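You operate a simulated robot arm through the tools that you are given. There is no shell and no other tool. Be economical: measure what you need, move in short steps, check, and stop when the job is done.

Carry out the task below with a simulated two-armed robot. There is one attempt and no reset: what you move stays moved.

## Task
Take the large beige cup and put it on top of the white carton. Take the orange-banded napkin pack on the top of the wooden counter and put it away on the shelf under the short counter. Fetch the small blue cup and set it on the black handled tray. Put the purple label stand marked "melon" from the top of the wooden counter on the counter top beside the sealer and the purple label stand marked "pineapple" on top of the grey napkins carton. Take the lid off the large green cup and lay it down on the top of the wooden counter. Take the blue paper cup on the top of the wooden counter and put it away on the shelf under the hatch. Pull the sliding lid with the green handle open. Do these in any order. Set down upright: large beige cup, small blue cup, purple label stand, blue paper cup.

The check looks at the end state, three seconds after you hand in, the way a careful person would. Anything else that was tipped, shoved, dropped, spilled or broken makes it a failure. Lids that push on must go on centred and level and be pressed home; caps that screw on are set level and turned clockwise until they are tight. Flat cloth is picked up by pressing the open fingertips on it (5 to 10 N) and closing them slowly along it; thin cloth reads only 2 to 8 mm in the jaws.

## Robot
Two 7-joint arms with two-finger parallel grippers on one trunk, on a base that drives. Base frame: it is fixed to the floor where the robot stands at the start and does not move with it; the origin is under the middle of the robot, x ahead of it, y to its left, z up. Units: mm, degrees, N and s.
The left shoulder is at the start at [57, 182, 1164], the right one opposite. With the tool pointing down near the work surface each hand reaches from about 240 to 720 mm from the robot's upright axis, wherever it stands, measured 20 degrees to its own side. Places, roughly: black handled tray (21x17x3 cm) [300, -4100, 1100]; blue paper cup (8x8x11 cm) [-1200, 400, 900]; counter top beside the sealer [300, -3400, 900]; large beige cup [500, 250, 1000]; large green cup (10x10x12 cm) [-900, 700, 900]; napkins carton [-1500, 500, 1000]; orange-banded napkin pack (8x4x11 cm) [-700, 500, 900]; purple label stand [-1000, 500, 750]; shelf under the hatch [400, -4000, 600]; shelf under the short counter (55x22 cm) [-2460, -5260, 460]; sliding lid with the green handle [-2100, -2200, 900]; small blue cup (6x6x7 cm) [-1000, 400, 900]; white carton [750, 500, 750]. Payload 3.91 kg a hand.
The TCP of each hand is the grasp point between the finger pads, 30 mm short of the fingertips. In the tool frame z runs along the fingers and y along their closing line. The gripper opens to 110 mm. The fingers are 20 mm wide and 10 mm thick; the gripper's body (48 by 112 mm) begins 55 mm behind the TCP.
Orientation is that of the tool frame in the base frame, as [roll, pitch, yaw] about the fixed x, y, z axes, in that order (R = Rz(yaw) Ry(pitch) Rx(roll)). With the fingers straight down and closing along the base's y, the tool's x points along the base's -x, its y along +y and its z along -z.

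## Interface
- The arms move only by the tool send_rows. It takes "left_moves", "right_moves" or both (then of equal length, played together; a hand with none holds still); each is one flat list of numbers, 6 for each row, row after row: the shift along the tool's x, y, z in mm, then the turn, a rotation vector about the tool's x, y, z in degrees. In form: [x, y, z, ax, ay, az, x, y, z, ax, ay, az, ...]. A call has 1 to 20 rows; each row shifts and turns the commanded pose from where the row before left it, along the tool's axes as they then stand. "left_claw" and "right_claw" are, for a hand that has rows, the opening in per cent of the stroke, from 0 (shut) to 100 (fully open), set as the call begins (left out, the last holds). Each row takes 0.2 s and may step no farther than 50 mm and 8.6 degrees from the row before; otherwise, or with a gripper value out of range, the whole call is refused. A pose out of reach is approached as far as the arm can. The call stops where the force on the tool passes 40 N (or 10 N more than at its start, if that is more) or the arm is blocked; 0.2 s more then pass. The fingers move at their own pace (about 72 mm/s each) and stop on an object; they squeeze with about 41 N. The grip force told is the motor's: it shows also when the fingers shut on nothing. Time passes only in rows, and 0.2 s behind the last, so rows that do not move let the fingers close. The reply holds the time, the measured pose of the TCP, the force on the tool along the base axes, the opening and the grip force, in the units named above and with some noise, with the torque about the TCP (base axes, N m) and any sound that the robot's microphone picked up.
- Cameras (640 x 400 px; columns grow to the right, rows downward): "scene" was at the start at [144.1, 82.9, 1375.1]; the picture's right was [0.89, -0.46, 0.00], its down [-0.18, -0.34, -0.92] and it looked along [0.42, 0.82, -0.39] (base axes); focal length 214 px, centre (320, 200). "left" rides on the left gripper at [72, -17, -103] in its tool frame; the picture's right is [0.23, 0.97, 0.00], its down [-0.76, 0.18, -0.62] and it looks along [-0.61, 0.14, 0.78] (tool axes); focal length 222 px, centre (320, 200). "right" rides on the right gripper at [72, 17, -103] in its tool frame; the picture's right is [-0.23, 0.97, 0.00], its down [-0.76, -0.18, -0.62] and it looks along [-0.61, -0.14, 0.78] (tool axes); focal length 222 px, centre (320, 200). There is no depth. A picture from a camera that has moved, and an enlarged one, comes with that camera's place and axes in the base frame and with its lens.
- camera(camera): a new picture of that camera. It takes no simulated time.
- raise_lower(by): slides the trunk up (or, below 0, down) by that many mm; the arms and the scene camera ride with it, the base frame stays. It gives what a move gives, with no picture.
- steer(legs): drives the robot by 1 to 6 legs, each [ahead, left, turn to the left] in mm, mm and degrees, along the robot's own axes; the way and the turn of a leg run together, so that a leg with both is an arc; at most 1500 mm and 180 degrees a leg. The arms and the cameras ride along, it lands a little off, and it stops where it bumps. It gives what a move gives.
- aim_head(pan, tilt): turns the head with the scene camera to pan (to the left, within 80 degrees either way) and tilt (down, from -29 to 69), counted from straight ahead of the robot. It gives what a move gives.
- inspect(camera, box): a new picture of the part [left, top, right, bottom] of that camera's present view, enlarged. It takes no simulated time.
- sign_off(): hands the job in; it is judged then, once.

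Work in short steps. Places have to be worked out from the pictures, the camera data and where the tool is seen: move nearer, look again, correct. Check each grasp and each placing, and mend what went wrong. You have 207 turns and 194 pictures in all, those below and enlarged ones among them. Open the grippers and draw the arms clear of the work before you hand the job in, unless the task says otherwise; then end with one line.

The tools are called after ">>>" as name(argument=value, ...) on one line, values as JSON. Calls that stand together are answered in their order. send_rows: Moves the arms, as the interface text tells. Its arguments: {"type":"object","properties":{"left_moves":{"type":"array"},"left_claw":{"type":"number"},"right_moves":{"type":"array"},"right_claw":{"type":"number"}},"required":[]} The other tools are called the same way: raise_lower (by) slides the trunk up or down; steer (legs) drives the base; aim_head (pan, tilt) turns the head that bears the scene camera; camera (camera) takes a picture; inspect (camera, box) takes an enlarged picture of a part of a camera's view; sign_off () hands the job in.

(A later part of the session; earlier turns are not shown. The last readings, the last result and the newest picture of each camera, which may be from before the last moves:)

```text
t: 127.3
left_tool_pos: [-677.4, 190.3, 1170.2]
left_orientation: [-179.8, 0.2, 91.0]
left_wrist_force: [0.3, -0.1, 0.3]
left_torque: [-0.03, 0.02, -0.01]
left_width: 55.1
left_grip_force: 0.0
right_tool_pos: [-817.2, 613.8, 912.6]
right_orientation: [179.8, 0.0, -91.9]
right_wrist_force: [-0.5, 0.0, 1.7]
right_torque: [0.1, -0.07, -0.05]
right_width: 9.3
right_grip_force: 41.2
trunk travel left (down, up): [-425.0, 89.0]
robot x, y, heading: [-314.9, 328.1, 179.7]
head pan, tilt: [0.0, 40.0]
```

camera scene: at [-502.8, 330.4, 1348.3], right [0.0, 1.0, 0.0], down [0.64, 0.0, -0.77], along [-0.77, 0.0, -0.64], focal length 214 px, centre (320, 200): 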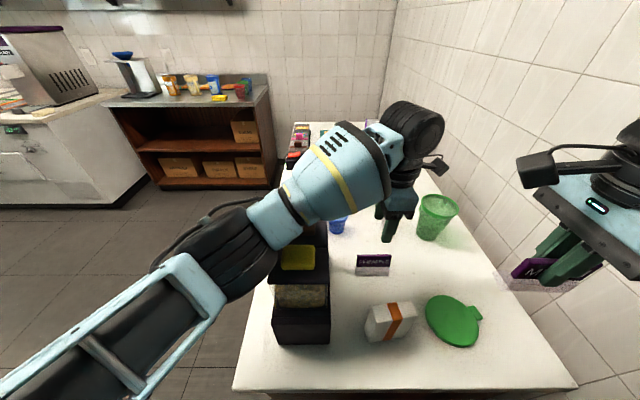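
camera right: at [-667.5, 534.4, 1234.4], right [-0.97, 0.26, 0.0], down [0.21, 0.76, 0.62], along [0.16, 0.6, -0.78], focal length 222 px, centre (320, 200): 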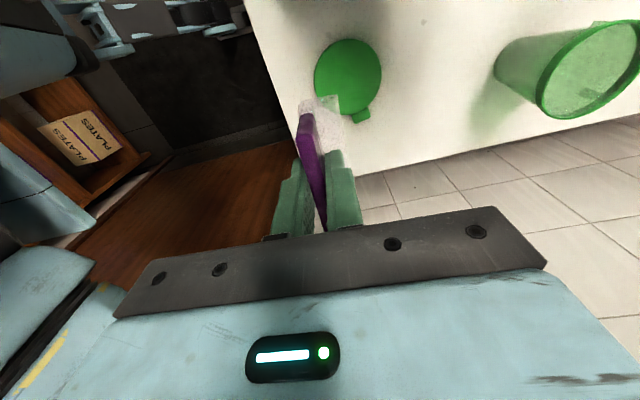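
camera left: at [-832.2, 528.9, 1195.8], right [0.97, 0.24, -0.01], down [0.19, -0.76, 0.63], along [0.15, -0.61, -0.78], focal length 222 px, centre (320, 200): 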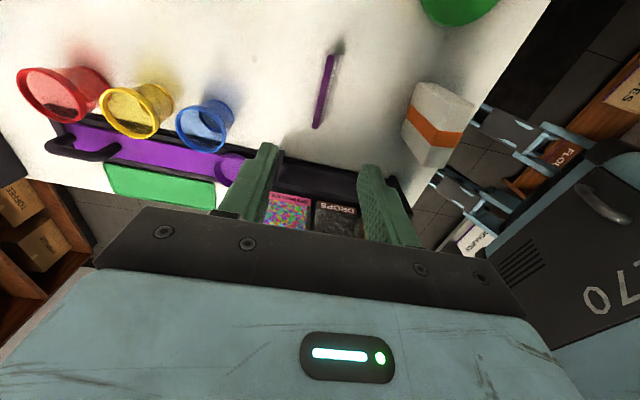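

Melon is back down. I open, rise, and shift over to the pineapple plate.

>>> send_rows(right_moves=[0, 0, 0, 0, 0, 0, 0, 0, 0, 0, 0, 0], right_claw=50)

>>> send_rows(right_moves=[0, 0, -20, 0, 0, 0, 0, 0, -40, 0, 0, 0, 0, 0, -40, 0, 0, 0, 40, -2, 0, 0, 0, 0, 40, -2, 0, 0, 0, 0, 40, -2, 0, 0, 0, 0, 29, -1, 0, 0, 0, 0, 0, 0, 0, 0, 0, 0])

>>> camera(camera="right")

>>> camera(camera="scene")

```text
t: 127.9
left_tool_pos: [-676.9, 191.2, 1169.8]
left_orientation: [-179.8, 0.2, 90.9]
left_wrist_force: [-0.1, 0.4, -0.2]
left_torque: [-0.02, -0.01, -0.02]
left_width: 55.0
left_grip_force: 0.1
right_tool_pos: [-815.6, 616.0, 913.0]
right_orientation: [179.8, 0.0, -92.0]
right_wrist_force: [0.4, -0.3, 0.6]
right_torque: [0.0, 0.01, 0.0]
right_width: 55.2
right_grip_force: 0.1
trunk travel left (down, up): [-425.0, 89.0]
robot x, y, heading: [-318.2, 329.7, 179.9]
head pan, tilt: [0.0, 40.0]
```

```text
t: 129.7
left_tool_pos: [-676.4, 192.8, 1168.7]
left_orientation: [-179.8, 0.2, 91.0]
left_wrist_force: [0.2, -0.1, 0.0]
left_torque: [-0.03, 0.02, -0.02]
left_width: 55.1
left_grip_force: 0.0
right_tool_pos: [-815.9, 467.2, 1012.9]
right_orientation: [179.8, 0.0, -92.0]
right_wrist_force: [0.4, 0.2, 0.0]
right_torque: [-0.03, -0.03, 0.0]
right_width: 55.2
right_grip_force: 0.1
trunk travel left (down, up): [-425.0, 89.0]
robot x, y, heading: [-317.3, 327.1, 179.6]
head pan, tilt: [0.0, 40.0]
```

```text
113 pictures are left
camera right: at [-834.0, 394.0, 1114.9], right [-0.97, 0.26, 0.0], down [0.21, 0.76, 0.62], along [0.16, 0.6, -0.78], focal length 222 px, centre (320, 200)
```

right: 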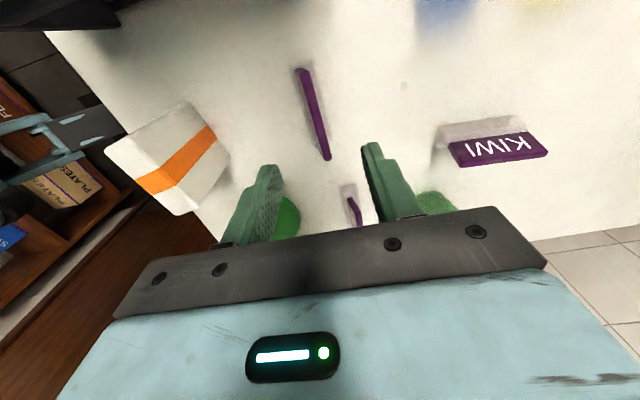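

```text
112 pictures are left
camera scene: at [-502.8, 330.9, 1348.2], right [0.0, 1.0, 0.0], down [0.64, 0.0, -0.77], along [-0.77, 0.0, -0.64], focal length 214 px, centre (320, 200)
```

scene: 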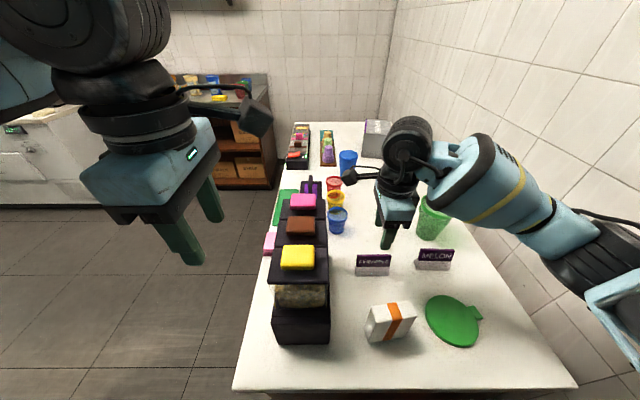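

Pineapple plate centre ≈(−814.6,456). I adjust and descend, then grip.

>>> send_rows(right_moves=[10, -1.5, 40, 0, 0, 0, 0, 0, 40, 0, 0, 0, 0, 0, 20, 0, 0, 0, 0, 0, 0, 0, 0, 0])

>>> send_rows(right_moves=[0, 0, 0, 0, 0, 0, 0, 0, 0, 0, 0, 0, 0, 0, 0, 0, 0, 0], right_claw=0)

>>> send_rows(right_moves=[0, 0, -10, 0, 0, 0, 0, 0, -30, 0, 0, 0, 0, 0, -45, 0, 0, 0, 0, 0, -45, 0, 0, 0, 0, 0, -45, 0, 0, 0, 0, 0, -45, 0, 0, 0, 0, 0, -40, 0, 0, 0])

>>> camera(camera="scene")

```text
t: 130.7
left_tool_pos: [-677.1, 190.7, 1169.2]
left_orientation: [-179.8, 0.2, 90.9]
left_wrist_force: [-0.5, -0.3, 0.6]
left_torque: [-0.01, 0.0, -0.01]
left_width: 55.3
left_grip_force: 0.1
right_tool_pos: [-815.0, 456.4, 910.3]
right_orientation: [179.7, 0.1, -92.0]
right_wrist_force: [0.1, 0.8, 0.2]
right_torque: [0.02, -0.02, 0.01]
right_width: 55.2
right_grip_force: 0.1
trunk travel left (down, up): [-425.0, 89.0]
robot x, y, heading: [-318.2, 332.0, 179.7]
head pan, tilt: [0.0, 40.0]
```

```text
t: 131.5
left_tool_pos: [-677.1, 190.8, 1170.1]
left_orientation: [-179.7, 0.1, 91.0]
left_wrist_force: [0.4, -0.2, 0.7]
left_torque: [0.01, 0.02, -0.02]
left_width: 55.1
left_grip_force: 0.1
right_tool_pos: [-815.5, 456.4, 911.9]
right_orientation: [179.7, 0.0, -92.0]
right_wrist_force: [-2.4, -0.9, 5.4]
right_torque: [0.02, 0.09, 0.01]
right_width: 9.6
right_grip_force: 40.5
trunk travel left (down, up): [-425.0, 89.0]
robot x, y, heading: [-318.5, 328.6, 179.9]
head pan, tilt: [0.0, 40.0]
```

```text
t: 133.1
left_tool_pos: [-676.3, 190.9, 1168.9]
left_orientation: [-179.8, 0.2, 91.0]
left_wrist_force: [-0.9, -1.0, -0.1]
left_torque: [0.01, 0.06, 0.03]
left_width: 55.2
left_grip_force: 0.2
right_tool_pos: [-813.3, 457.0, 1172.1]
right_orientation: [179.9, -0.1, -92.0]
right_wrist_force: [1.2, -0.8, -0.8]
right_torque: [0.02, -0.02, -0.03]
right_width: 9.5
right_grip_force: 41.1
trunk travel left (down, up): [-425.0, 89.0]
robot x, y, heading: [-317.2, 331.3, 179.8]
head pan, tilt: [0.0, 40.0]
```

```text
111 pictures are left
camera scene: at [-502.4, 330.1, 1348.3], right [0.0, 1.0, 0.0], down [0.64, 0.0, -0.77], along [-0.77, 0.0, -0.64], focal length 214 px, centre (320, 200)
```

scene: 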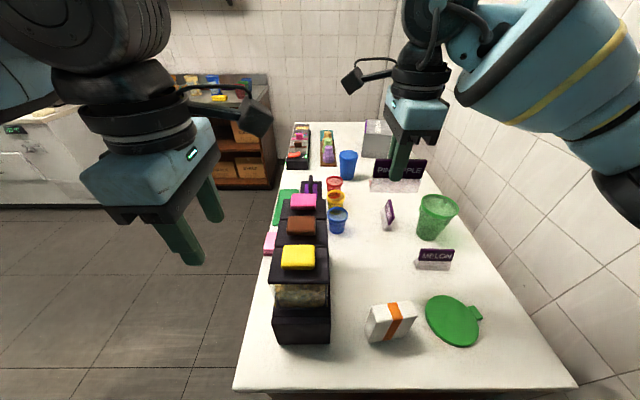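

Pineapple is held level. I retract and drive round to the front of the counter near the napkins carton.

>>> send_rows(right_moves=[0, -45, 0, 0, 0, 0, 0, -45, 0, 0, 0, 0, 0, -40, 0, 0, 0, 0])

>>> steer(legs=[[-180, 0, 0], [0, 480, 0], [0, 0, -90], [0, 1180, 0]])

>>> camera(camera="scene")

>>> camera(camera="right")

```text
t: 133.9
left_tool_pos: [-677.7, 190.8, 1170.3]
left_orientation: [-179.7, 0.2, 91.0]
left_wrist_force: [-0.4, -0.2, -0.4]
left_torque: [-0.02, -0.03, 0.01]
left_width: 55.1
left_grip_force: 0.0
right_tool_pos: [-681.9, 450.9, 1170.4]
right_orientation: [179.9, 0.0, -91.9]
right_wrist_force: [-0.7, 0.1, -0.2]
right_torque: [0.0, 0.0, 0.01]
right_width: 9.4
right_grip_force: 41.6
trunk travel left (down, up): [-425.0, 89.0]
robot x, y, heading: [-319.6, 331.2, 179.9]
head pan, tilt: [0.0, 40.0]
```

```text
t: 153.8
left_tool_pos: [-1474.1, 186.4, 1169.2]
left_orientation: [-179.8, 0.1, 1.3]
left_wrist_force: [-0.2, -1.5, 0.2]
left_torque: [0.0, 0.02, 0.02]
left_width: 55.1
left_grip_force: 0.1
right_tool_pos: [-1215.3, 194.6, 1170.2]
right_orientation: [179.8, 0.0, 178.5]
right_wrist_force: [0.5, 0.4, -0.7]
right_torque: [-0.02, 0.0, 0.03]
right_width: 9.4
right_grip_force: 41.1
trunk travel left (down, up): [-425.0, 89.0]
robot x, y, heading: [-1331.9, -173.2, 90.2]
head pan, tilt: [0.0, 40.0]
```

```text
110 pictures are left
camera scene: at [-1334.5, 13.7, 1348.2], right [1.0, 0.0, 0.0], down [0.0, -0.64, -0.77], along [0.0, 0.77, -0.64], focal length 214 px, centre (320, 200)
```

scene: 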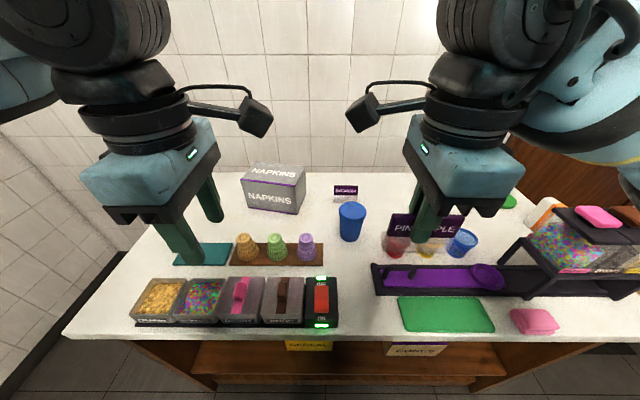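

```text
109 pictures are left
camera right: at [-1287.2, 211.5, 1274.0], right [0.25, 0.97, 0.0], down [0.76, -0.2, 0.62], along [0.6, -0.16, -0.78], focal length 222 px, centre (320, 200)
```

right: 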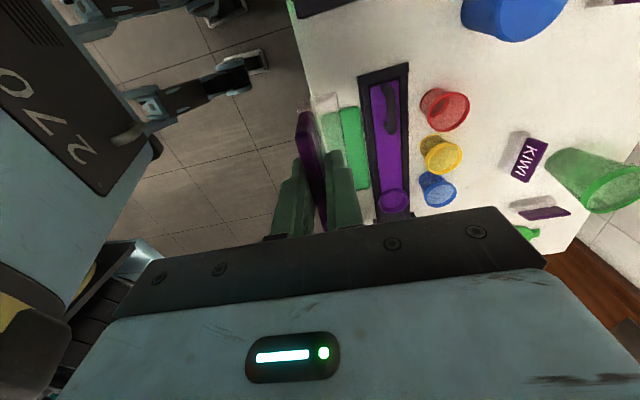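

Napkins carton top ≈ centre (−1488,610,964), front edge y≈554. I move closer: left 230 and forward until the counter.

>>> steer(legs=[[0, 230, 0], [85, 0, 0]])

>>> camera(camera="scene")

```text
t: 157.1
left_tool_pos: [-1703.0, 270.9, 1168.8]
left_orientation: [-179.8, 0.2, 1.3]
left_wrist_force: [1.1, 0.8, -0.9]
left_torque: [0.0, -0.04, 0.0]
left_width: 55.2
left_grip_force: 0.1
right_tool_pos: [-1442.8, 279.2, 1169.8]
right_orientation: [179.8, 0.0, 178.4]
right_wrist_force: [-0.1, 1.0, -0.9]
right_torque: [-0.03, 0.02, 0.02]
right_width: 9.4
right_grip_force: 41.3
trunk travel left (down, up): [-425.0, 89.0]
robot x, y, heading: [-1564.1, -89.6, 90.1]
head pan, tilt: [0.0, 40.0]
```

```text
108 pictures are left
camera scene: at [-1562.8, 99.4, 1348.2], right [1.0, 0.0, 0.0], down [0.0, -0.64, -0.77], along [0.0, 0.77, -0.64], focal length 214 px, centre (320, 200)
```

scene: 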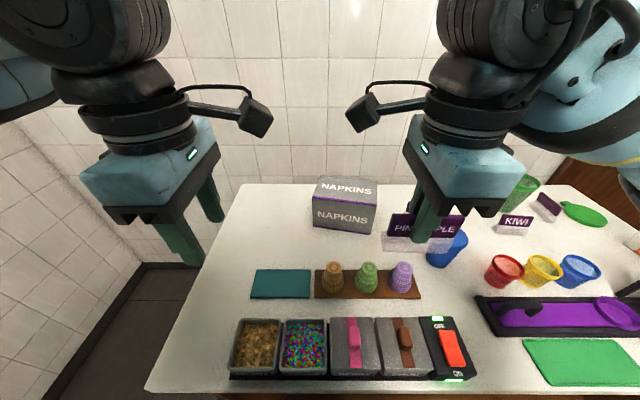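

Carton top centre ≈(−1486,607,968). I move the pineapple over it.

>>> send_rows(right_moves=[6.5, 40, 0, 0, 0, 0, 6.5, 40, 0, 0, 0, 0, 6.5, 40, 0, 0, 0, 0, 6.5, 40, 0, 0, 0, 0, 6.5, 40, 0, 0, 0, 0, 6.5, 40, 0, 0, 0, 0, 6.5, 40, 0, 0, 0, 0, 6.5, 36, 0, 0, 0, 0, 0, 0, 40, 0, 0, 0, 0, 0, 40, 0, 0, 0, 0, 0, 0, 0, 0, 0])

>>> inspect(camera="scene", box=[260, 100, 460, 250])

>>> camera(camera="right")

```text
t: 159.5
left_tool_pos: [-1702.5, 272.4, 1170.0]
left_orientation: [-179.7, 0.1, 1.3]
left_wrist_force: [0.3, 0.1, 0.7]
left_torque: [-0.01, 0.02, -0.03]
left_width: 55.1
left_grip_force: 0.0
right_tool_pos: [-1472.6, 561.2, 1083.8]
right_orientation: [179.8, 0.0, 178.4]
right_wrist_force: [-0.2, 0.1, -0.5]
right_torque: [0.0, 0.02, 0.03]
right_width: 9.4
right_grip_force: 40.4
right hand out of reach, approached as far as the arm can: row 7, 8
trunk travel left (down, up): [-425.0, 89.0]
robot x, y, heading: [-1560.5, -85.9, 90.2]
head pan, tilt: [0.0, 40.0]
```

```text
2.67 times, centred on (360, 175) of scene
camera zoom: at [-1562.1, 99.0, 1348.3], right [1.0, 0.0, 0.0], down [0.0, -0.64, -0.77], along [0.0, 0.77, -0.64], focal length 572 px, centre (213, 267)
```

zoom: 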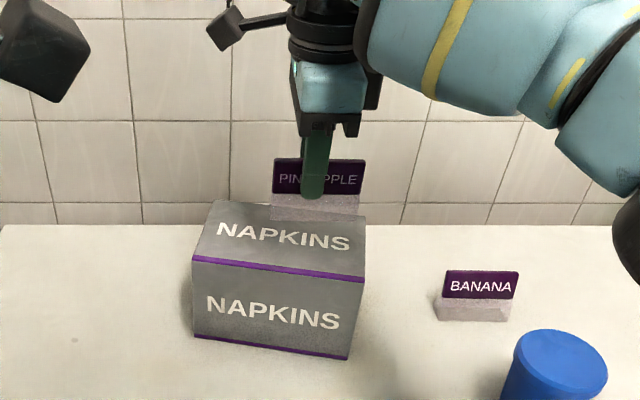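

```text
106 pictures are left
camera right: at [-1544.0, 578.8, 1187.8], right [0.26, 0.97, 0.0], down [0.76, -0.2, 0.62], along [0.6, -0.16, -0.78], focal length 222 px, centre (320, 200)
```

right: 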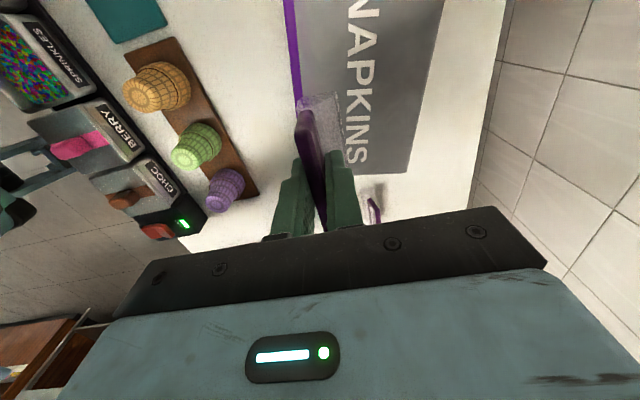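

The arm is at reach limit (y=561). I drive the base 42 mm closer.

>>> steer(legs=[[42, 0, 0]])

>>> camera(camera="right")

```text
t: 160.4
left_tool_pos: [-1703.1, 314.6, 1168.5]
left_orientation: [-179.9, 0.2, 1.4]
left_wrist_force: [-0.6, 0.5, -0.2]
left_torque: [-0.08, 0.04, 0.0]
left_width: 55.0
left_grip_force: 0.1
right_tool_pos: [-1474.4, 604.5, 1082.4]
right_orientation: [-179.9, 0.1, 178.4]
right_wrist_force: [-0.7, 0.1, -1.8]
right_torque: [-0.08, -0.01, -0.02]
right_width: 9.6
right_grip_force: 40.9
trunk travel left (down, up): [-425.0, 89.0]
robot x, y, heading: [-1562.7, -44.7, 90.2]
head pan, tilt: [0.0, 40.0]
```

```text
105 pictures are left
camera right: at [-1544.9, 622.4, 1186.0], right [0.25, 0.97, 0.0], down [0.76, -0.2, 0.62], along [0.6, -0.16, -0.78], focal length 222 px, centre (320, 200)
```

right: 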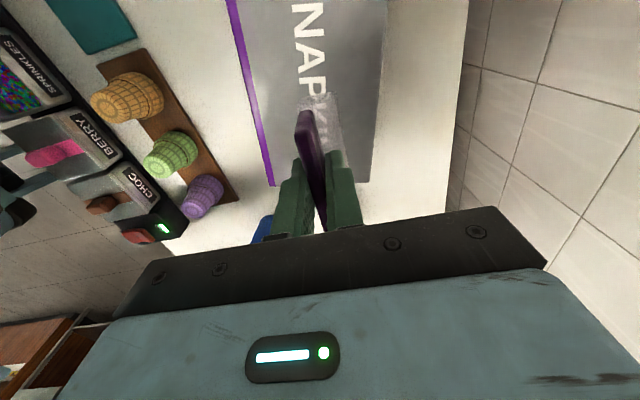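

Centred on the carton. Lower toward contact (expected TCP≈1030).

>>> send_rows(right_moves=[0, 0, 25, 0, 0, 0, 0, 0, 18, 0, 0, 0, 0, 0, 0, 0, 0, 0])

>>> send_rows(right_moves=[0, 0, 3, 0, 0, 0, 0, 0, 0, 0, 0, 0])

>>> send_rows(right_moves=[0, 0, 3, 0, 0, 0, 0, 0, 0, 0, 0, 0])

>>> inspect(camera="scene", box=[270, 120, 430, 250])

```text
t: 161.2
left_tool_pos: [-1702.3, 310.3, 1169.8]
left_orientation: [-179.8, 0.1, 1.3]
left_wrist_force: [0.6, -0.9, 1.1]
left_torque: [0.02, 0.01, 0.0]
left_width: 54.8
left_grip_force: 0.1
right_tool_pos: [-1474.0, 602.6, 1042.6]
right_orientation: [179.8, 0.0, 178.4]
right_wrist_force: [0.0, -0.1, -1.3]
right_torque: [0.03, 0.0, 0.02]
right_width: 9.4
right_grip_force: 41.4
trunk travel left (down, up): [-425.0, 89.0]
robot x, y, heading: [-1563.8, -46.1, 90.3]
head pan, tilt: [0.0, 40.0]
```

```text
t: 161.8
left_tool_pos: [-1702.7, 312.2, 1168.0]
left_orientation: [-179.8, 0.1, 1.4]
left_wrist_force: [0.0, -0.4, 0.7]
left_torque: [0.02, -0.01, 0.02]
left_width: 55.0
left_grip_force: 0.0
right_tool_pos: [-1472.7, 603.0, 1037.8]
right_orientation: [179.8, 0.0, 178.3]
right_wrist_force: [0.2, 0.3, -0.7]
right_torque: [0.0, 0.04, 0.0]
right_width: 9.4
right_grip_force: 40.9
trunk travel left (down, up): [-425.0, 89.0]
robot x, y, heading: [-1564.8, -48.9, 90.1]
head pan, tilt: [0.0, 40.0]
```

```text
t: 162.4
left_tool_pos: [-1703.0, 312.5, 1169.2]
left_orientation: [-179.8, 0.2, 1.2]
left_wrist_force: [0.0, 0.5, 1.4]
left_torque: [0.0, -0.02, 0.02]
left_width: 55.0
left_grip_force: 0.2
right_tool_pos: [-1474.1, 601.7, 1035.0]
right_orientation: [179.9, 0.0, 178.4]
right_wrist_force: [0.4, -0.3, -0.7]
right_torque: [0.0, 0.03, 0.01]
right_width: 10.0
right_grip_force: 41.1
trunk travel left (down, up): [-425.0, 89.0]
robot x, y, heading: [-1567.6, -49.7, 90.2]
head pan, tilt: [0.0, 40.0]
```

```text
3.08 times, centred on (350, 185) of scene
camera zoom: at [-1563.0, 139.8, 1348.2], right [1.0, 0.0, 0.0], down [0.0, -0.64, -0.77], along [0.0, 0.77, -0.64], focal length 660 px, centre (228, 246)
```

zoom: 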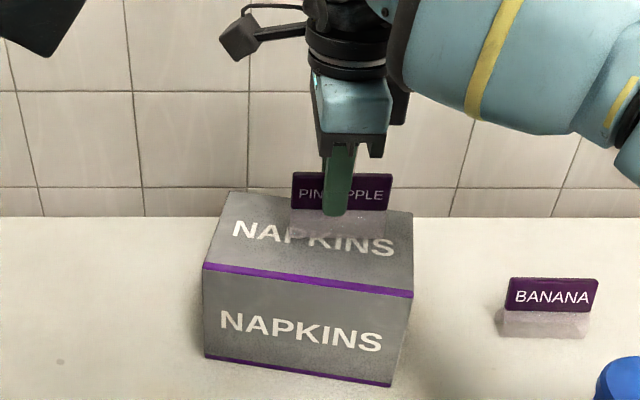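

Keep stepping down to contact.

>>> send_rows(right_moves=[0, 0, 3, 0, 0, 0, 0, 0, 0, 0, 0, 0])

>>> send_rows(right_moves=[0, 0, 2, 0, 0, 0, 0, 0, 0, 0, 0, 0])

>>> send_rows(right_moves=[0, 0, 2, 0, 0, 0, 0, 0, 0, 0, 0, 0])

```text
t: 163.0
left_tool_pos: [-1701.9, 311.8, 1169.2]
left_orientation: [-179.9, 0.2, 1.4]
left_wrist_force: [1.1, -0.1, 0.5]
left_torque: [0.01, 0.01, 0.0]
left_width: 54.8
left_grip_force: 0.0
right_tool_pos: [-1474.0, 602.4, 1032.3]
right_orientation: [179.7, 0.0, 178.4]
right_wrist_force: [0.8, 0.6, -1.3]
right_torque: [-0.01, 0.0, 0.0]
right_width: 9.5
right_grip_force: 40.8
trunk travel left (down, up): [-425.0, 89.0]
robot x, y, heading: [-1562.8, -46.8, 90.4]
head pan, tilt: [0.0, 40.0]
```

```text
t: 163.6
left_tool_pos: [-1701.2, 312.2, 1169.6]
left_orientation: [-179.6, 0.2, 1.4]
left_wrist_force: [-0.2, -0.8, 0.4]
left_torque: [0.0, -0.02, 0.01]
left_width: 55.0
left_grip_force: 0.1
right_tool_pos: [-1472.9, 601.8, 1032.5]
right_orientation: [179.7, 0.1, 178.4]
right_wrist_force: [0.9, 1.3, 8.3]
right_torque: [0.06, -0.24, 0.02]
right_width: 9.4
right_grip_force: 41.3
trunk travel left (down, up): [-425.0, 89.0]
robot x, y, heading: [-1565.5, -46.2, 90.2]
head pan, tilt: [0.0, 40.0]
```

```text
t: 164.2
left_tool_pos: [-1703.2, 310.6, 1169.6]
left_orientation: [-179.7, 0.2, 1.3]
left_wrist_force: [0.2, -0.2, 0.1]
left_torque: [-0.04, 0.0, 0.02]
left_width: 55.1
left_grip_force: 0.0
right_tool_pos: [-1473.6, 601.3, 1031.4]
right_orientation: [179.5, -0.2, 178.4]
right_wrist_force: [0.6, 3.9, 23.9]
right_torque: [0.13, -0.38, 0.02]
right_width: 9.2
right_grip_force: 41.0
trunk travel left (down, up): [-425.0, 89.0]
robot x, y, heading: [-1560.4, -48.9, 90.1]
head pan, tilt: [0.0, 40.0]
```

Contact. I ease up, open to half, and rise.

>>> send_rows(right_moves=[0, 0, -3, 0, 0, 0, 0, 0, 0, 0, 0, 0])

>>> send_rows(right_moves=[0, 0, 0, 0, 0, 0, 0, 0, 0, 0, 0, 0], right_claw=50)

>>> send_rows(right_moves=[0, 0, -20, 0, 0, 0, 0, 0, -40, 0, 0, 0, 0, 0, -40, 0, 0, 0, 0, 0, -40, 0, 0, 0, 0, -45, 0, 0, 0, 0, 0, -45, 0, 0, 0, 0, 0, -45, 0, 0, 0, 0, 0, -45, 0, 0, 0, 0, 0, -45, 0, 0, 0, 0])

>>> camera(camera="scene")

```text
t: 164.8
left_tool_pos: [-1702.3, 310.6, 1169.2]
left_orientation: [-179.7, 0.2, 1.3]
left_wrist_force: [0.5, -1.0, -0.3]
left_torque: [-0.04, -0.02, -0.03]
left_width: 55.0
left_grip_force: 0.0
right_tool_pos: [-1473.7, 601.5, 1031.6]
right_orientation: [179.8, 0.0, 178.4]
right_wrist_force: [0.1, 1.1, 14.2]
right_torque: [0.07, 0.0, 0.03]
right_width: 9.6
right_grip_force: 41.1
trunk travel left (down, up): [-425.0, 89.0]
robot x, y, heading: [-1564.3, -49.0, 90.0]
head pan, tilt: [0.0, 40.0]
```

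```text
t: 165.4
left_tool_pos: [-1702.8, 312.0, 1169.6]
left_orientation: [-179.8, 0.3, 1.3]
left_wrist_force: [0.8, -0.5, -0.6]
left_torque: [0.02, 0.02, 0.02]
left_width: 55.2
left_grip_force: 0.0
right_tool_pos: [-1472.0, 602.1, 1030.3]
right_orientation: [179.9, 0.0, 178.5]
right_wrist_force: [-0.1, -0.5, 0.5]
right_torque: [0.0, -0.01, -0.01]
right_width: 55.2
right_grip_force: 0.0
trunk travel left (down, up): [-425.0, 89.0]
robot x, y, heading: [-1562.0, -44.9, 90.1]
head pan, tilt: [0.0, 40.0]
```

```text
t: 167.6
left_tool_pos: [-1702.2, 312.9, 1168.5]
left_orientation: [-179.8, 0.2, 1.4]
left_wrist_force: [0.9, -0.4, -1.1]
left_torque: [0.01, 0.01, 0.03]
left_width: 55.1
left_grip_force: 0.0
right_tool_pos: [-1475.8, 584.6, 1175.5]
right_orientation: [-176.4, -0.7, 175.3]
right_wrist_force: [-0.4, -0.3, 0.3]
right_torque: [0.0, -0.01, 0.0]
right_width: 54.9
right_grip_force: 0.0
right hand out of reach, approached as far as the arm can: row 5, 6, 7, 8, 9
trunk travel left (down, up): [-425.0, 89.0]
robot x, y, heading: [-1561.7, -47.9, 89.9]
head pan, tilt: [0.0, 40.0]
stopped in row 9 (right hand): the arm was blocked; the commanded pose is now the measured one
```

```text
103 pictures are left
camera scene: at [-1562.5, 139.9, 1348.2], right [1.0, 0.0, 0.0], down [0.0, -0.64, -0.77], along [0.0, 0.77, -0.64], focal length 214 px, centre (320, 200)
```

scene: 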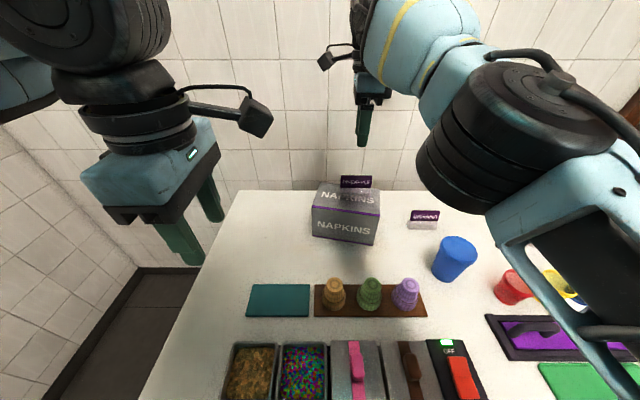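

Pineapple is placed upright. The arm was just at its reach limit; I retract it again from the measured pose.

>>> send_rows(right_moves=[0, -30, 10, 0, 0, 0, 0, -40, 10, 0, 0, 0, 0, -40, 10, 0, 0, 0, 0, -40, 0, 0, 0, 0, 0, -40, 0, 0, 0, 0, 0, -40, 0, 0, 0, 0])

>>> inspect(camera="scene", box=[280, 150, 440, 260])

```text
t: 169.2
left_tool_pos: [-1702.2, 312.0, 1170.3]
left_orientation: [-179.7, 0.2, 1.3]
left_wrist_force: [-0.5, -0.6, -0.6]
left_torque: [0.01, -0.03, 0.03]
left_width: 55.0
left_grip_force: 0.0
right_tool_pos: [-1487.9, 572.1, 1173.7]
right_orientation: [-172.4, -1.7, 170.6]
right_wrist_force: [-0.4, -0.3, -0.7]
right_torque: [0.0, 0.01, 0.01]
right_width: 55.1
right_grip_force: 0.1
right hand out of reach, approached as far as the arm can: row 1, 2, 3, 4, 5, 6
trunk travel left (down, up): [-425.0, 89.0]
robot x, y, heading: [-1561.1, -48.3, 90.4]
head pan, tilt: [0.0, 40.0]
stopped in row 6 (right hand): the arm was blocked; the commanded pose is now the measured one
```

```text
3.64 times, centred on (360, 205) of scene
camera zoom: at [-1562.7, 139.8, 1348.2], right [1.0, 0.0, 0.0], down [0.0, -0.64, -0.77], along [0.0, 0.77, -0.64], focal length 780 px, centre (174, 182)
```

zoom: 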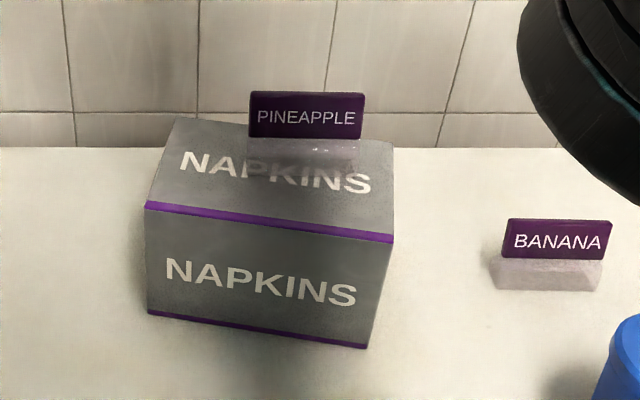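

The arm seems to be in an awkward wrist branch. I try rotating the tool back toward its normal yaw in place.

>>> send_rows(right_moves=[0, 0, 0, 0, 0, -8.2, 0, 0, 0, 0, 0, -8.2, 0, 0, 0, 0, 0, -8.2, 0, 0, 0, 0, 0, -8.2, 0, 0, 0, 0, 0, -8.2, 0, 0, 0, 0, 0, -8.2])

>>> camera(camera="scene")

```text
t: 170.6
left_tool_pos: [-1703.1, 313.1, 1170.1]
left_orientation: [-179.9, 0.2, 1.3]
left_wrist_force: [0.4, -0.6, -0.2]
left_torque: [0.02, -0.01, 0.02]
left_width: 55.1
left_grip_force: 0.0
right_tool_pos: [-1492.4, 572.2, 1174.3]
right_orientation: [-176.3, -6.9, -139.9]
right_wrist_force: [0.1, 0.4, 0.8]
right_torque: [-0.01, 0.0, -0.01]
right_width: 55.3
right_grip_force: 0.1
trunk travel left (down, up): [-425.0, 89.0]
robot x, y, heading: [-1561.0, -46.5, 90.6]
head pan, tilt: [0.0, 40.0]
```

```text
101 pictures are left
camera scene: at [-1563.1, 139.7, 1348.2], right [1.0, 0.0, 0.0], down [0.0, -0.64, -0.77], along [0.0, 0.77, -0.64], focal length 214 px, centre (320, 200)
```

scene: 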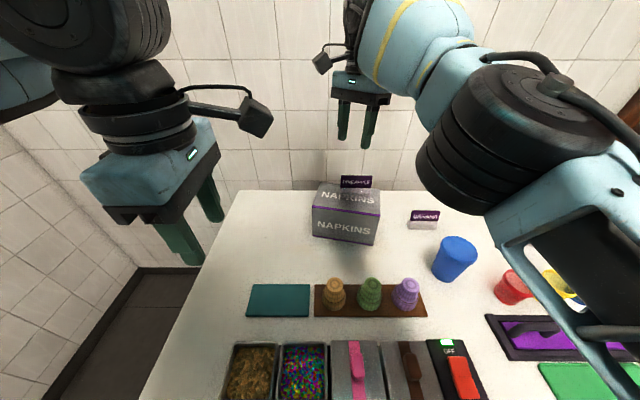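

Rotation frees it. I finish turning back to normal yaw, level it, and retract.

>>> send_rows(right_moves=[0, 0, 0, -1.85, -3.45, -6, 0, 0, 0, -1.85, -3.45, -6, 0, 0, 0, 0, 0, -8.2, 0, 0, 0, 0, 0, -8.2, 0, 0, 0, 0, 0, -8.2, 0, 0, 0, 0, 0, -8.2, 0, 0, 0, 0, 0, -4, 40, 0, 0, 0, 0, 0, 40, 0, 0, 0, 0, 0, 40, 0, 0, 0, 0, 0, 40, 0, 0, 0, 0, 0, 40, 0, 0, 0, 0, 0, 40, 0, 0, 0, 0, 0], right_claw=100)

>>> camera(camera="right")

>>> camera(camera="scene")

```text
t: 173.4
left_tool_pos: [-1702.4, 310.6, 1169.8]
left_orientation: [-179.8, 0.2, 1.4]
left_wrist_force: [0.6, -0.3, -0.7]
left_torque: [-0.01, -0.04, 0.0]
left_width: 54.7
left_grip_force: 0.1
right_tool_pos: [-1499.1, 348.8, 1180.6]
right_orientation: [179.4, 0.3, -91.1]
right_wrist_force: [0.6, 0.3, 0.9]
right_torque: [-0.01, 0.03, 0.0]
right_width: 110.0
right_grip_force: 0.0
right hand out of reach, approached as far as the arm can: row 1, 2
trunk travel left (down, up): [-425.0, 89.0]
robot x, y, heading: [-1563.4, -49.6, 90.2]
head pan, tilt: [0.0, 40.0]
```

```text
100 pictures are left
camera right: at [-1517.6, 273.9, 1283.7], right [-0.97, 0.25, 0.01], down [0.2, 0.75, 0.63], along [0.14, 0.61, -0.78], focal length 222 px, centre (320, 200)
```

right: 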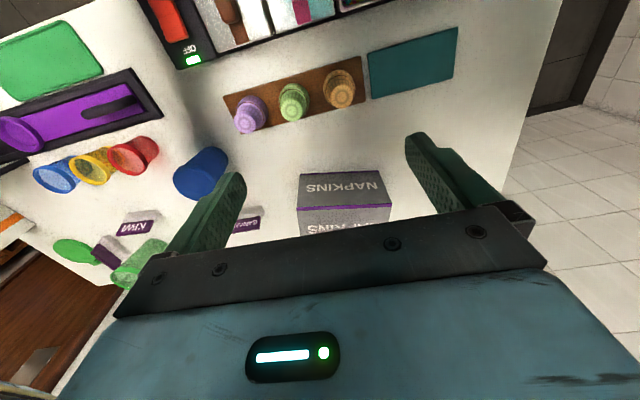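

```text
99 pictures are left
camera scene: at [-1562.4, 138.8, 1348.4], right [1.0, 0.0, 0.0], down [0.0, -0.64, -0.77], along [0.0, 0.77, -0.64], focal length 214 px, centre (320, 200)
```

scene: 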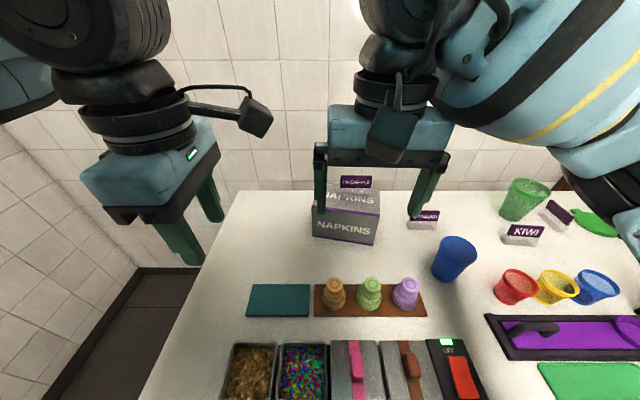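

Now for the two blue cups: small blue ≈(−960,386), blue paper ≈(−1254,443). I slide right and turn the left tool back to normal yaw.

>>> steer(legs=[[0, -440, 0]])

>>> send_rows(left_moves=[0, 0, 0, 0, 0, 8.2, 0, 0, 0, 0, 0, 8.2, 0, 0, 0, 0, 0, 8.2, 0, 0, 0, 0, 0, 8.2, 0, 0, 0, 0, 0, 8.2, 0, 0, 0, 0, 0, 8.2, 0, 0, 0, 0, 0, 8.2, 0, 0, 0, 0, 0, 8.2, 0, 0, 0, 0, 0, 8.2, 0, 0, 0, 0, 0, 8.2, 0, 0, 0, 0, 0, 8.2], left_claw=100)

>>> camera(camera="left")

>>> camera(camera="right")

>>> camera(camera="scene")

```text
t: 177.8
left_tool_pos: [-1268.3, 310.6, 1169.1]
left_orientation: [-179.7, 0.2, 2.0]
left_wrist_force: [0.2, -0.3, -0.2]
left_torque: [0.02, 0.02, 0.01]
left_width: 54.9
left_grip_force: 0.2
right_tool_pos: [-1067.7, 348.8, 1181.0]
right_orientation: [179.2, 0.3, -90.5]
right_wrist_force: [0.1, -0.4, -0.5]
right_torque: [0.02, 0.03, 0.0]
right_width: 109.9
right_grip_force: 0.1
trunk travel left (down, up): [-425.0, 89.0]
robot x, y, heading: [-1126.1, -44.5, 90.9]
head pan, tilt: [0.0, 40.0]
stopped in leg 1: the robot was blocked; the commanded pose is now the measured one
```

```text
t: 180.2
left_tool_pos: [-1270.4, 311.0, 1169.1]
left_orientation: [179.8, 0.3, -88.3]
left_wrist_force: [0.5, 1.0, -0.6]
left_torque: [0.0, 0.01, 0.0]
left_width: 110.0
left_grip_force: 0.1
right_tool_pos: [-1069.4, 348.6, 1179.7]
right_orientation: [179.3, 0.3, -90.3]
right_wrist_force: [-0.3, 0.2, 0.1]
right_torque: [0.03, -0.04, 0.0]
right_width: 109.7
right_grip_force: 0.1
trunk travel left (down, up): [-425.0, 89.0]
robot x, y, heading: [-1122.1, -43.7, 91.0]
head pan, tilt: [0.0, 40.0]
```

```text
98 pictures are left
camera left: at [-1251.4, 237.8, 1272.6], right [-0.97, -0.25, 0.0], down [-0.2, 0.75, 0.63], along [-0.16, 0.61, -0.78], focal length 222 px, centre (320, 200)
```

left: 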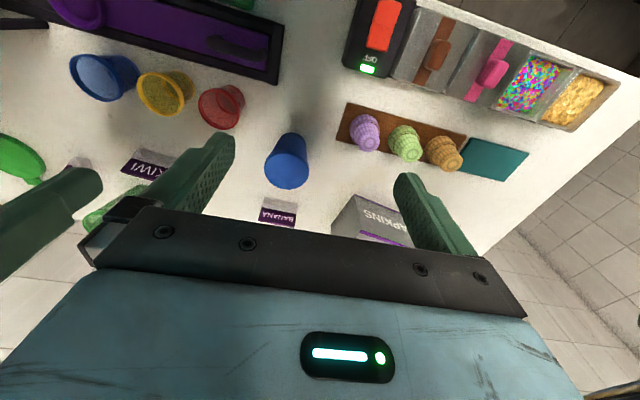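

```text
97 pictures are left
camera right: at [-1085.5, 275.6, 1283.4], right [-0.97, 0.23, 0.01], down [0.19, 0.76, 0.62], along [0.14, 0.61, -0.78], focal length 222 px, centre (320, 200)
```

right: 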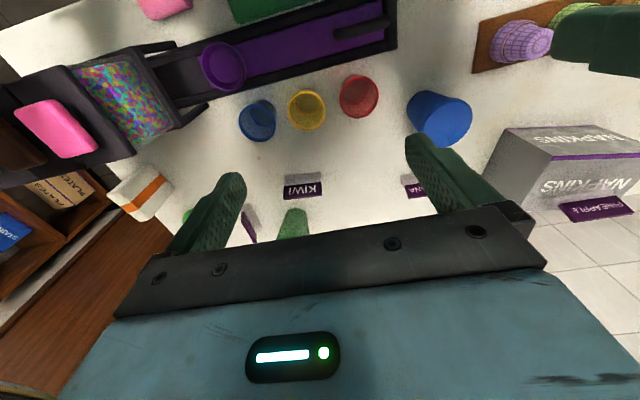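

```text
96 pictures are left
camera scene: at [-1128.5, 139.5, 1348.2], right [1.0, 0.01, 0.0], down [0.01, -0.64, -0.77], along [-0.01, 0.77, -0.64], focal length 214 px, centre (320, 200)
```

scene: 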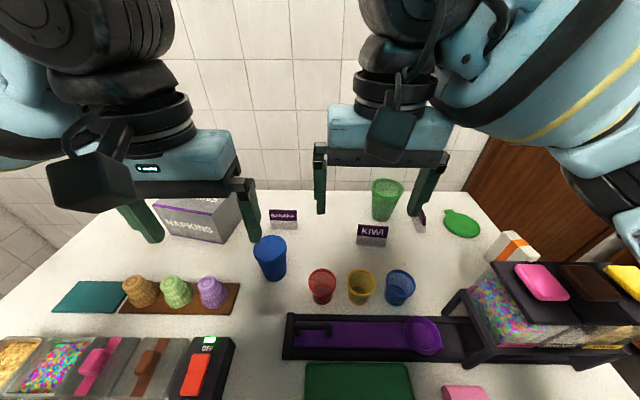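

The base stopped just short (right elbow near the dispenser, which hasn't moved). I back up 50 mm, then rotate the right tool 45° so its fingers fit between the small cups, moving it above the small blue cup.

>>> steer(legs=[[-50, 0, 0]])

>>> send_rows(right_moves=[0, 0, 0, 0, 0, 7.5, 0, 0, 0, 0, 0, 7.5, 0, 0, 0, 0, 0, 7.5, 0, 0, 0, 0, 0, 7.5, 0, 0, 0, 0, 0, 7.5, 0, 0, 0, 0, 0, 7.5, 0, 0, 0, 0, 0, 0])

```text
t: 181.1
left_tool_pos: [-1269.6, 260.5, 1169.3]
left_orientation: [179.8, 0.3, -88.2]
left_wrist_force: [0.5, 0.3, -0.4]
left_torque: [0.02, -0.01, -0.02]
left_width: 110.0
left_grip_force: 0.0
right_tool_pos: [-1068.6, 299.2, 1180.6]
right_orientation: [179.3, 0.3, -90.3]
right_wrist_force: [0.7, -1.5, -0.6]
right_torque: [0.02, 0.02, 0.0]
right_width: 110.2
right_grip_force: 0.0
trunk travel left (down, up): [-425.0, 89.0]
robot x, y, heading: [-1125.7, -97.5, 90.9]
head pan, tilt: [0.0, 40.0]
```

```text
t: 182.7
left_tool_pos: [-1269.7, 260.4, 1168.5]
left_orientation: [179.7, 0.3, -88.2]
left_wrist_force: [-0.2, -0.5, 0.3]
left_torque: [-0.01, -0.02, -0.01]
left_width: 110.1
left_grip_force: 0.0
right_tool_pos: [-1068.4, 300.2, 1179.5]
right_orientation: [179.3, -0.3, -135.5]
right_wrist_force: [-0.1, 0.6, -0.8]
right_torque: [0.01, -0.01, 0.01]
right_width: 109.7
right_grip_force: 0.0
trunk travel left (down, up): [-425.0, 89.0]
robot x, y, heading: [-1126.8, -95.6, 90.7]
head pan, tilt: [0.0, 40.0]
```

Move above the small blue cup and look.

>>> send_rows(right_moves=[-45, -6, 0, 0, 0, 0, -45, -6, 0, 0, 0, 0, -46, -5, 0, 0, 0, 0, 0, 0, 45, 0, 0, 0, 0, 0, 45, 0, 0, 0, 0, 0, 45, 0, 0, 0, 0, 0, 0, 0, 0, 0], right_claw=80)

>>> camera(camera="right")

>>> camera(camera="scene")

```text
t: 184.3
left_tool_pos: [-1269.7, 260.3, 1168.8]
left_orientation: [179.9, 0.3, -88.2]
left_wrist_force: [-0.9, 0.4, -0.5]
left_torque: [0.0, -0.01, 0.01]
left_width: 109.8
left_grip_force: 0.0
right_tool_pos: [-962.5, 383.6, 1042.3]
right_orientation: [179.2, -0.3, -135.4]
right_wrist_force: [-0.1, 0.3, -0.5]
right_torque: [-0.01, 0.0, 0.01]
right_width: 88.0
right_grip_force: 0.1
trunk travel left (down, up): [-425.0, 89.0]
robot x, y, heading: [-1127.3, -101.5, 91.1]
head pan, tilt: [0.0, 40.0]
```

```text
95 pictures are left
camera right: at [-1024.4, 343.5, 1147.6], right [-0.52, 0.85, 0.01], down [0.67, 0.4, 0.62], along [0.52, 0.33, -0.79], focal length 222 px, centre (320, 200)
```

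right: 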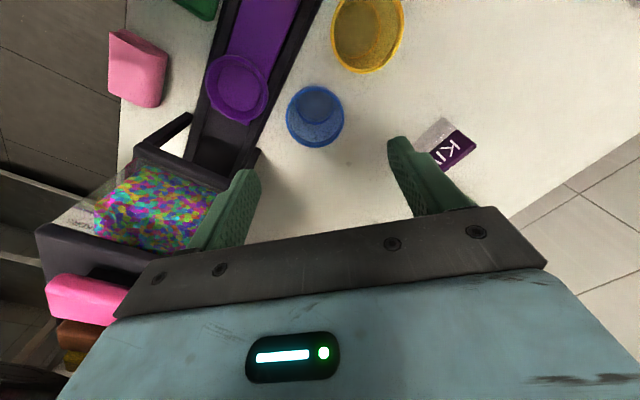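

```text
94 pictures are left
camera scene: at [-1128.1, 89.6, 1348.3], right [1.0, 0.02, 0.0], down [0.01, -0.64, -0.77], along [-0.01, 0.77, -0.64], focal length 214 px, centre (320, 200)
```

scene: 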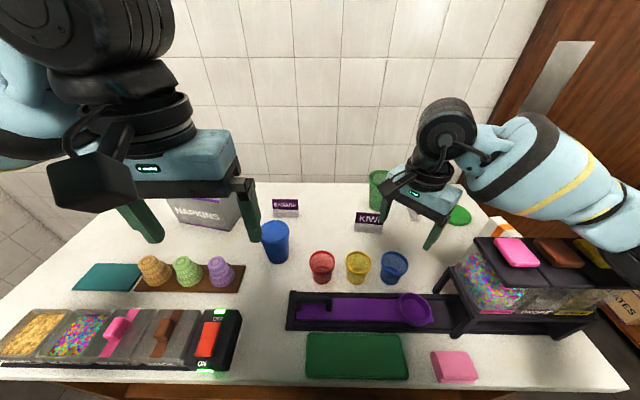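

The right elbow is too close to the dispenser top for descending here. I retract the right arm and will use the left hand for the small blue cup instead.

>>> send_rows(right_moves=[0, 0, -45, 0, 0, 0, 0, 0, -45, 0, 0, 0, 0, 0, -45, 0, 0, 0, 45, 6, 0, 0, 0, 0, 45, 6, 0, 0, 0, 0, 46, 5, 0, 0, 0, 0, 0, 0, 0, 0, 0, -7.5, 0, 0, 0, 0, 0, -7.5, 0, 0, 0, 0, 0, -7.5, 0, 0, 0, 0, 0, -7.5, 0, 0, 0, 0, 0, -7.5, 0, 0, 0, 0, 0, -7.5], right_claw=100)

>>> inspect(camera="scene", box=[270, 170, 470, 330])

```text
t: 186.9
left_tool_pos: [-1270.6, 261.5, 1169.0]
left_orientation: [179.9, 0.1, -88.2]
left_wrist_force: [-0.2, -0.4, 1.3]
left_torque: [-0.01, 0.01, -0.04]
left_width: 110.0
left_grip_force: 0.0
right_tool_pos: [-1067.8, 299.7, 1180.6]
right_orientation: [179.2, 0.3, -90.4]
right_wrist_force: [-1.0, 0.4, -0.1]
right_torque: [-0.01, 0.01, 0.03]
right_width: 109.9
right_grip_force: 0.0
trunk travel left (down, up): [-425.0, 89.0]
robot x, y, heading: [-1125.6, -97.9, 91.0]
head pan, tilt: [0.0, 40.0]
```

```text
2.50 times, centred on (370, 250) of scene
camera zoom: at [-1127.8, 89.9, 1348.2], right [1.0, 0.02, 0.0], down [0.01, -0.64, -0.77], along [-0.01, 0.77, -0.64], focal length 536 px, centre (195, 75)
```

zoom: 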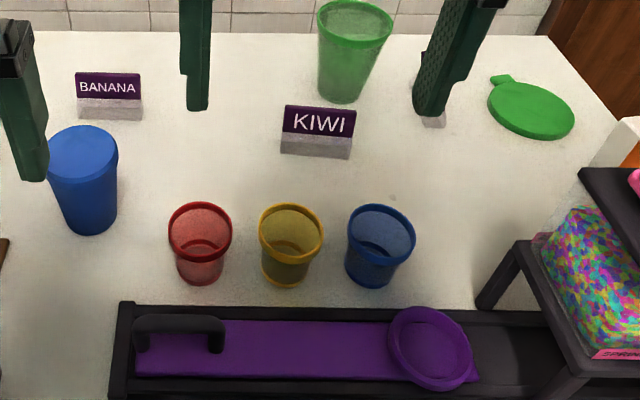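

I reposition: back 60 mm and right 225 mm so the left arm can take the small blue cup while the right arm stays clear.

>>> steer(legs=[[-60, 0, -0.9], [0, -225, 0]])

>>> send_rows(left_moves=[0, 0, 0, 0, 0, -7.5, 0, 0, 0, 0, 0, -7.5, 0, 0, 0, 0, 0, -7.5, 0, 0, 0, 0, 0, -7.5, 0, 0, 0, 0, 0, -7.5, 0, 0, 0, 0, 0, -7.5, 0, 0, 0, 0, 0, 0], left_claw=80)

```text
t: 190.1
left_tool_pos: [-1036.7, 202.8, 1169.1]
left_orientation: [179.8, 0.2, -89.2]
left_wrist_force: [-0.5, -0.6, 0.0]
left_torque: [-0.01, 0.01, 0.03]
left_width: 109.7
left_grip_force: 0.1
right_tool_pos: [-835.7, 237.3, 1180.1]
right_orientation: [179.3, 0.3, -91.4]
right_wrist_force: [0.5, 0.7, -0.2]
right_torque: [0.02, -0.02, 0.01]
right_width: 110.2
right_grip_force: 0.0
trunk travel left (down, up): [-425.0, 89.0]
robot x, y, heading: [-902.2, -158.0, 90.1]
head pan, tilt: [0.0, 40.0]
```

```text
t: 191.7
left_tool_pos: [-1037.5, 203.1, 1168.6]
left_orientation: [180.0, 0.3, -44.1]
left_wrist_force: [-0.5, 0.2, 0.2]
left_torque: [0.01, 0.0, -0.02]
left_width: 88.0
left_grip_force: 0.0
right_tool_pos: [-834.9, 238.0, 1180.0]
right_orientation: [179.2, 0.3, -91.5]
right_wrist_force: [0.4, 0.5, -1.0]
right_torque: [-0.01, 0.0, 0.04]
right_width: 110.1
right_grip_force: 0.0
trunk travel left (down, up): [-425.0, 89.0]
robot x, y, heading: [-899.2, -160.7, 89.9]
head pan, tilt: [0.0, 40.0]
```

That diagonal puts the camera near the dispenser; I rotate the left tool the other way (yaw −134) and move above the small blue cup.

>>> send_rows(left_moves=[0, 0, 0, 0, 0, 7.5, 0, 0, 0, 0, 0, 7.5, 0, 0, 0, 0, 0, 7.5, 0, 0, 0, 0, 0, 7.5, 0, 0, 0, 0, 0, 7.5, 0, 0, 0, 0, 0, 7.5, 0, 0, 0, 0, 0, 7.5, 0, 0, 0, 0, 0, 7.5, 0, 0, 0, 0, 0, 7.5, 0, 0, 0, 0, 0, 7.5, 0, 0, 0, 0, 0, 7.5, 0, 0, 0, 0, 0, 7.5, -45, 18, 0, 0, 0, 0, -45, 18, 0, 0, 0, 0, -45, 18, 0, 0, 0, 0, -45, 19, 0, 0, 0, 0, 0, 0, 45, 0, 0, 0, 0, 0, 45, 0, 0, 0])

>>> camera(camera="left")

>>> camera(camera="scene")

```text
t: 195.5
left_tool_pos: [-965.1, 384.9, 1080.6]
left_orientation: [179.7, 0.0, -134.1]
left_wrist_force: [0.1, 0.5, -0.5]
left_torque: [0.02, -0.05, 0.0]
left_width: 88.0
left_grip_force: 0.0
right_tool_pos: [-835.8, 238.4, 1181.1]
right_orientation: [179.3, 0.1, -91.4]
right_wrist_force: [0.0, -0.2, 0.1]
right_torque: [0.01, 0.01, -0.01]
right_width: 110.1
right_grip_force: 0.2
trunk travel left (down, up): [-425.0, 89.0]
robot x, y, heading: [-896.5, -159.5, 89.9]
head pan, tilt: [0.0, 40.0]
```

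```text
92 pictures are left
camera left: at [-1002.4, 320.8, 1183.2], right [-0.86, 0.52, 0.01], down [0.41, 0.67, 0.62], along [0.32, 0.54, -0.78], focal length 222 px, centre (320, 200)
```

left: 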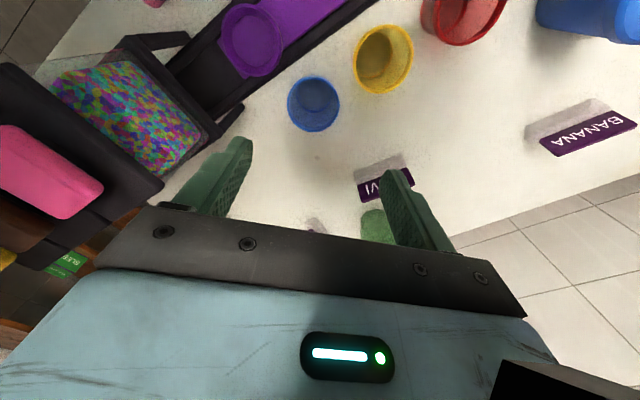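

```text
91 pictures are left
camera scene: at [-897.7, 29.7, 1348.1], right [1.0, 0.0, 0.0], down [0.0, -0.64, -0.77], along [0.0, 0.77, -0.64], focal length 214 px, centre (320, 200)
```

scene: 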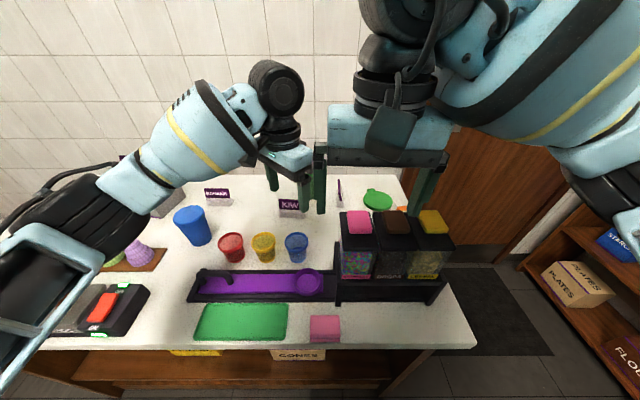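

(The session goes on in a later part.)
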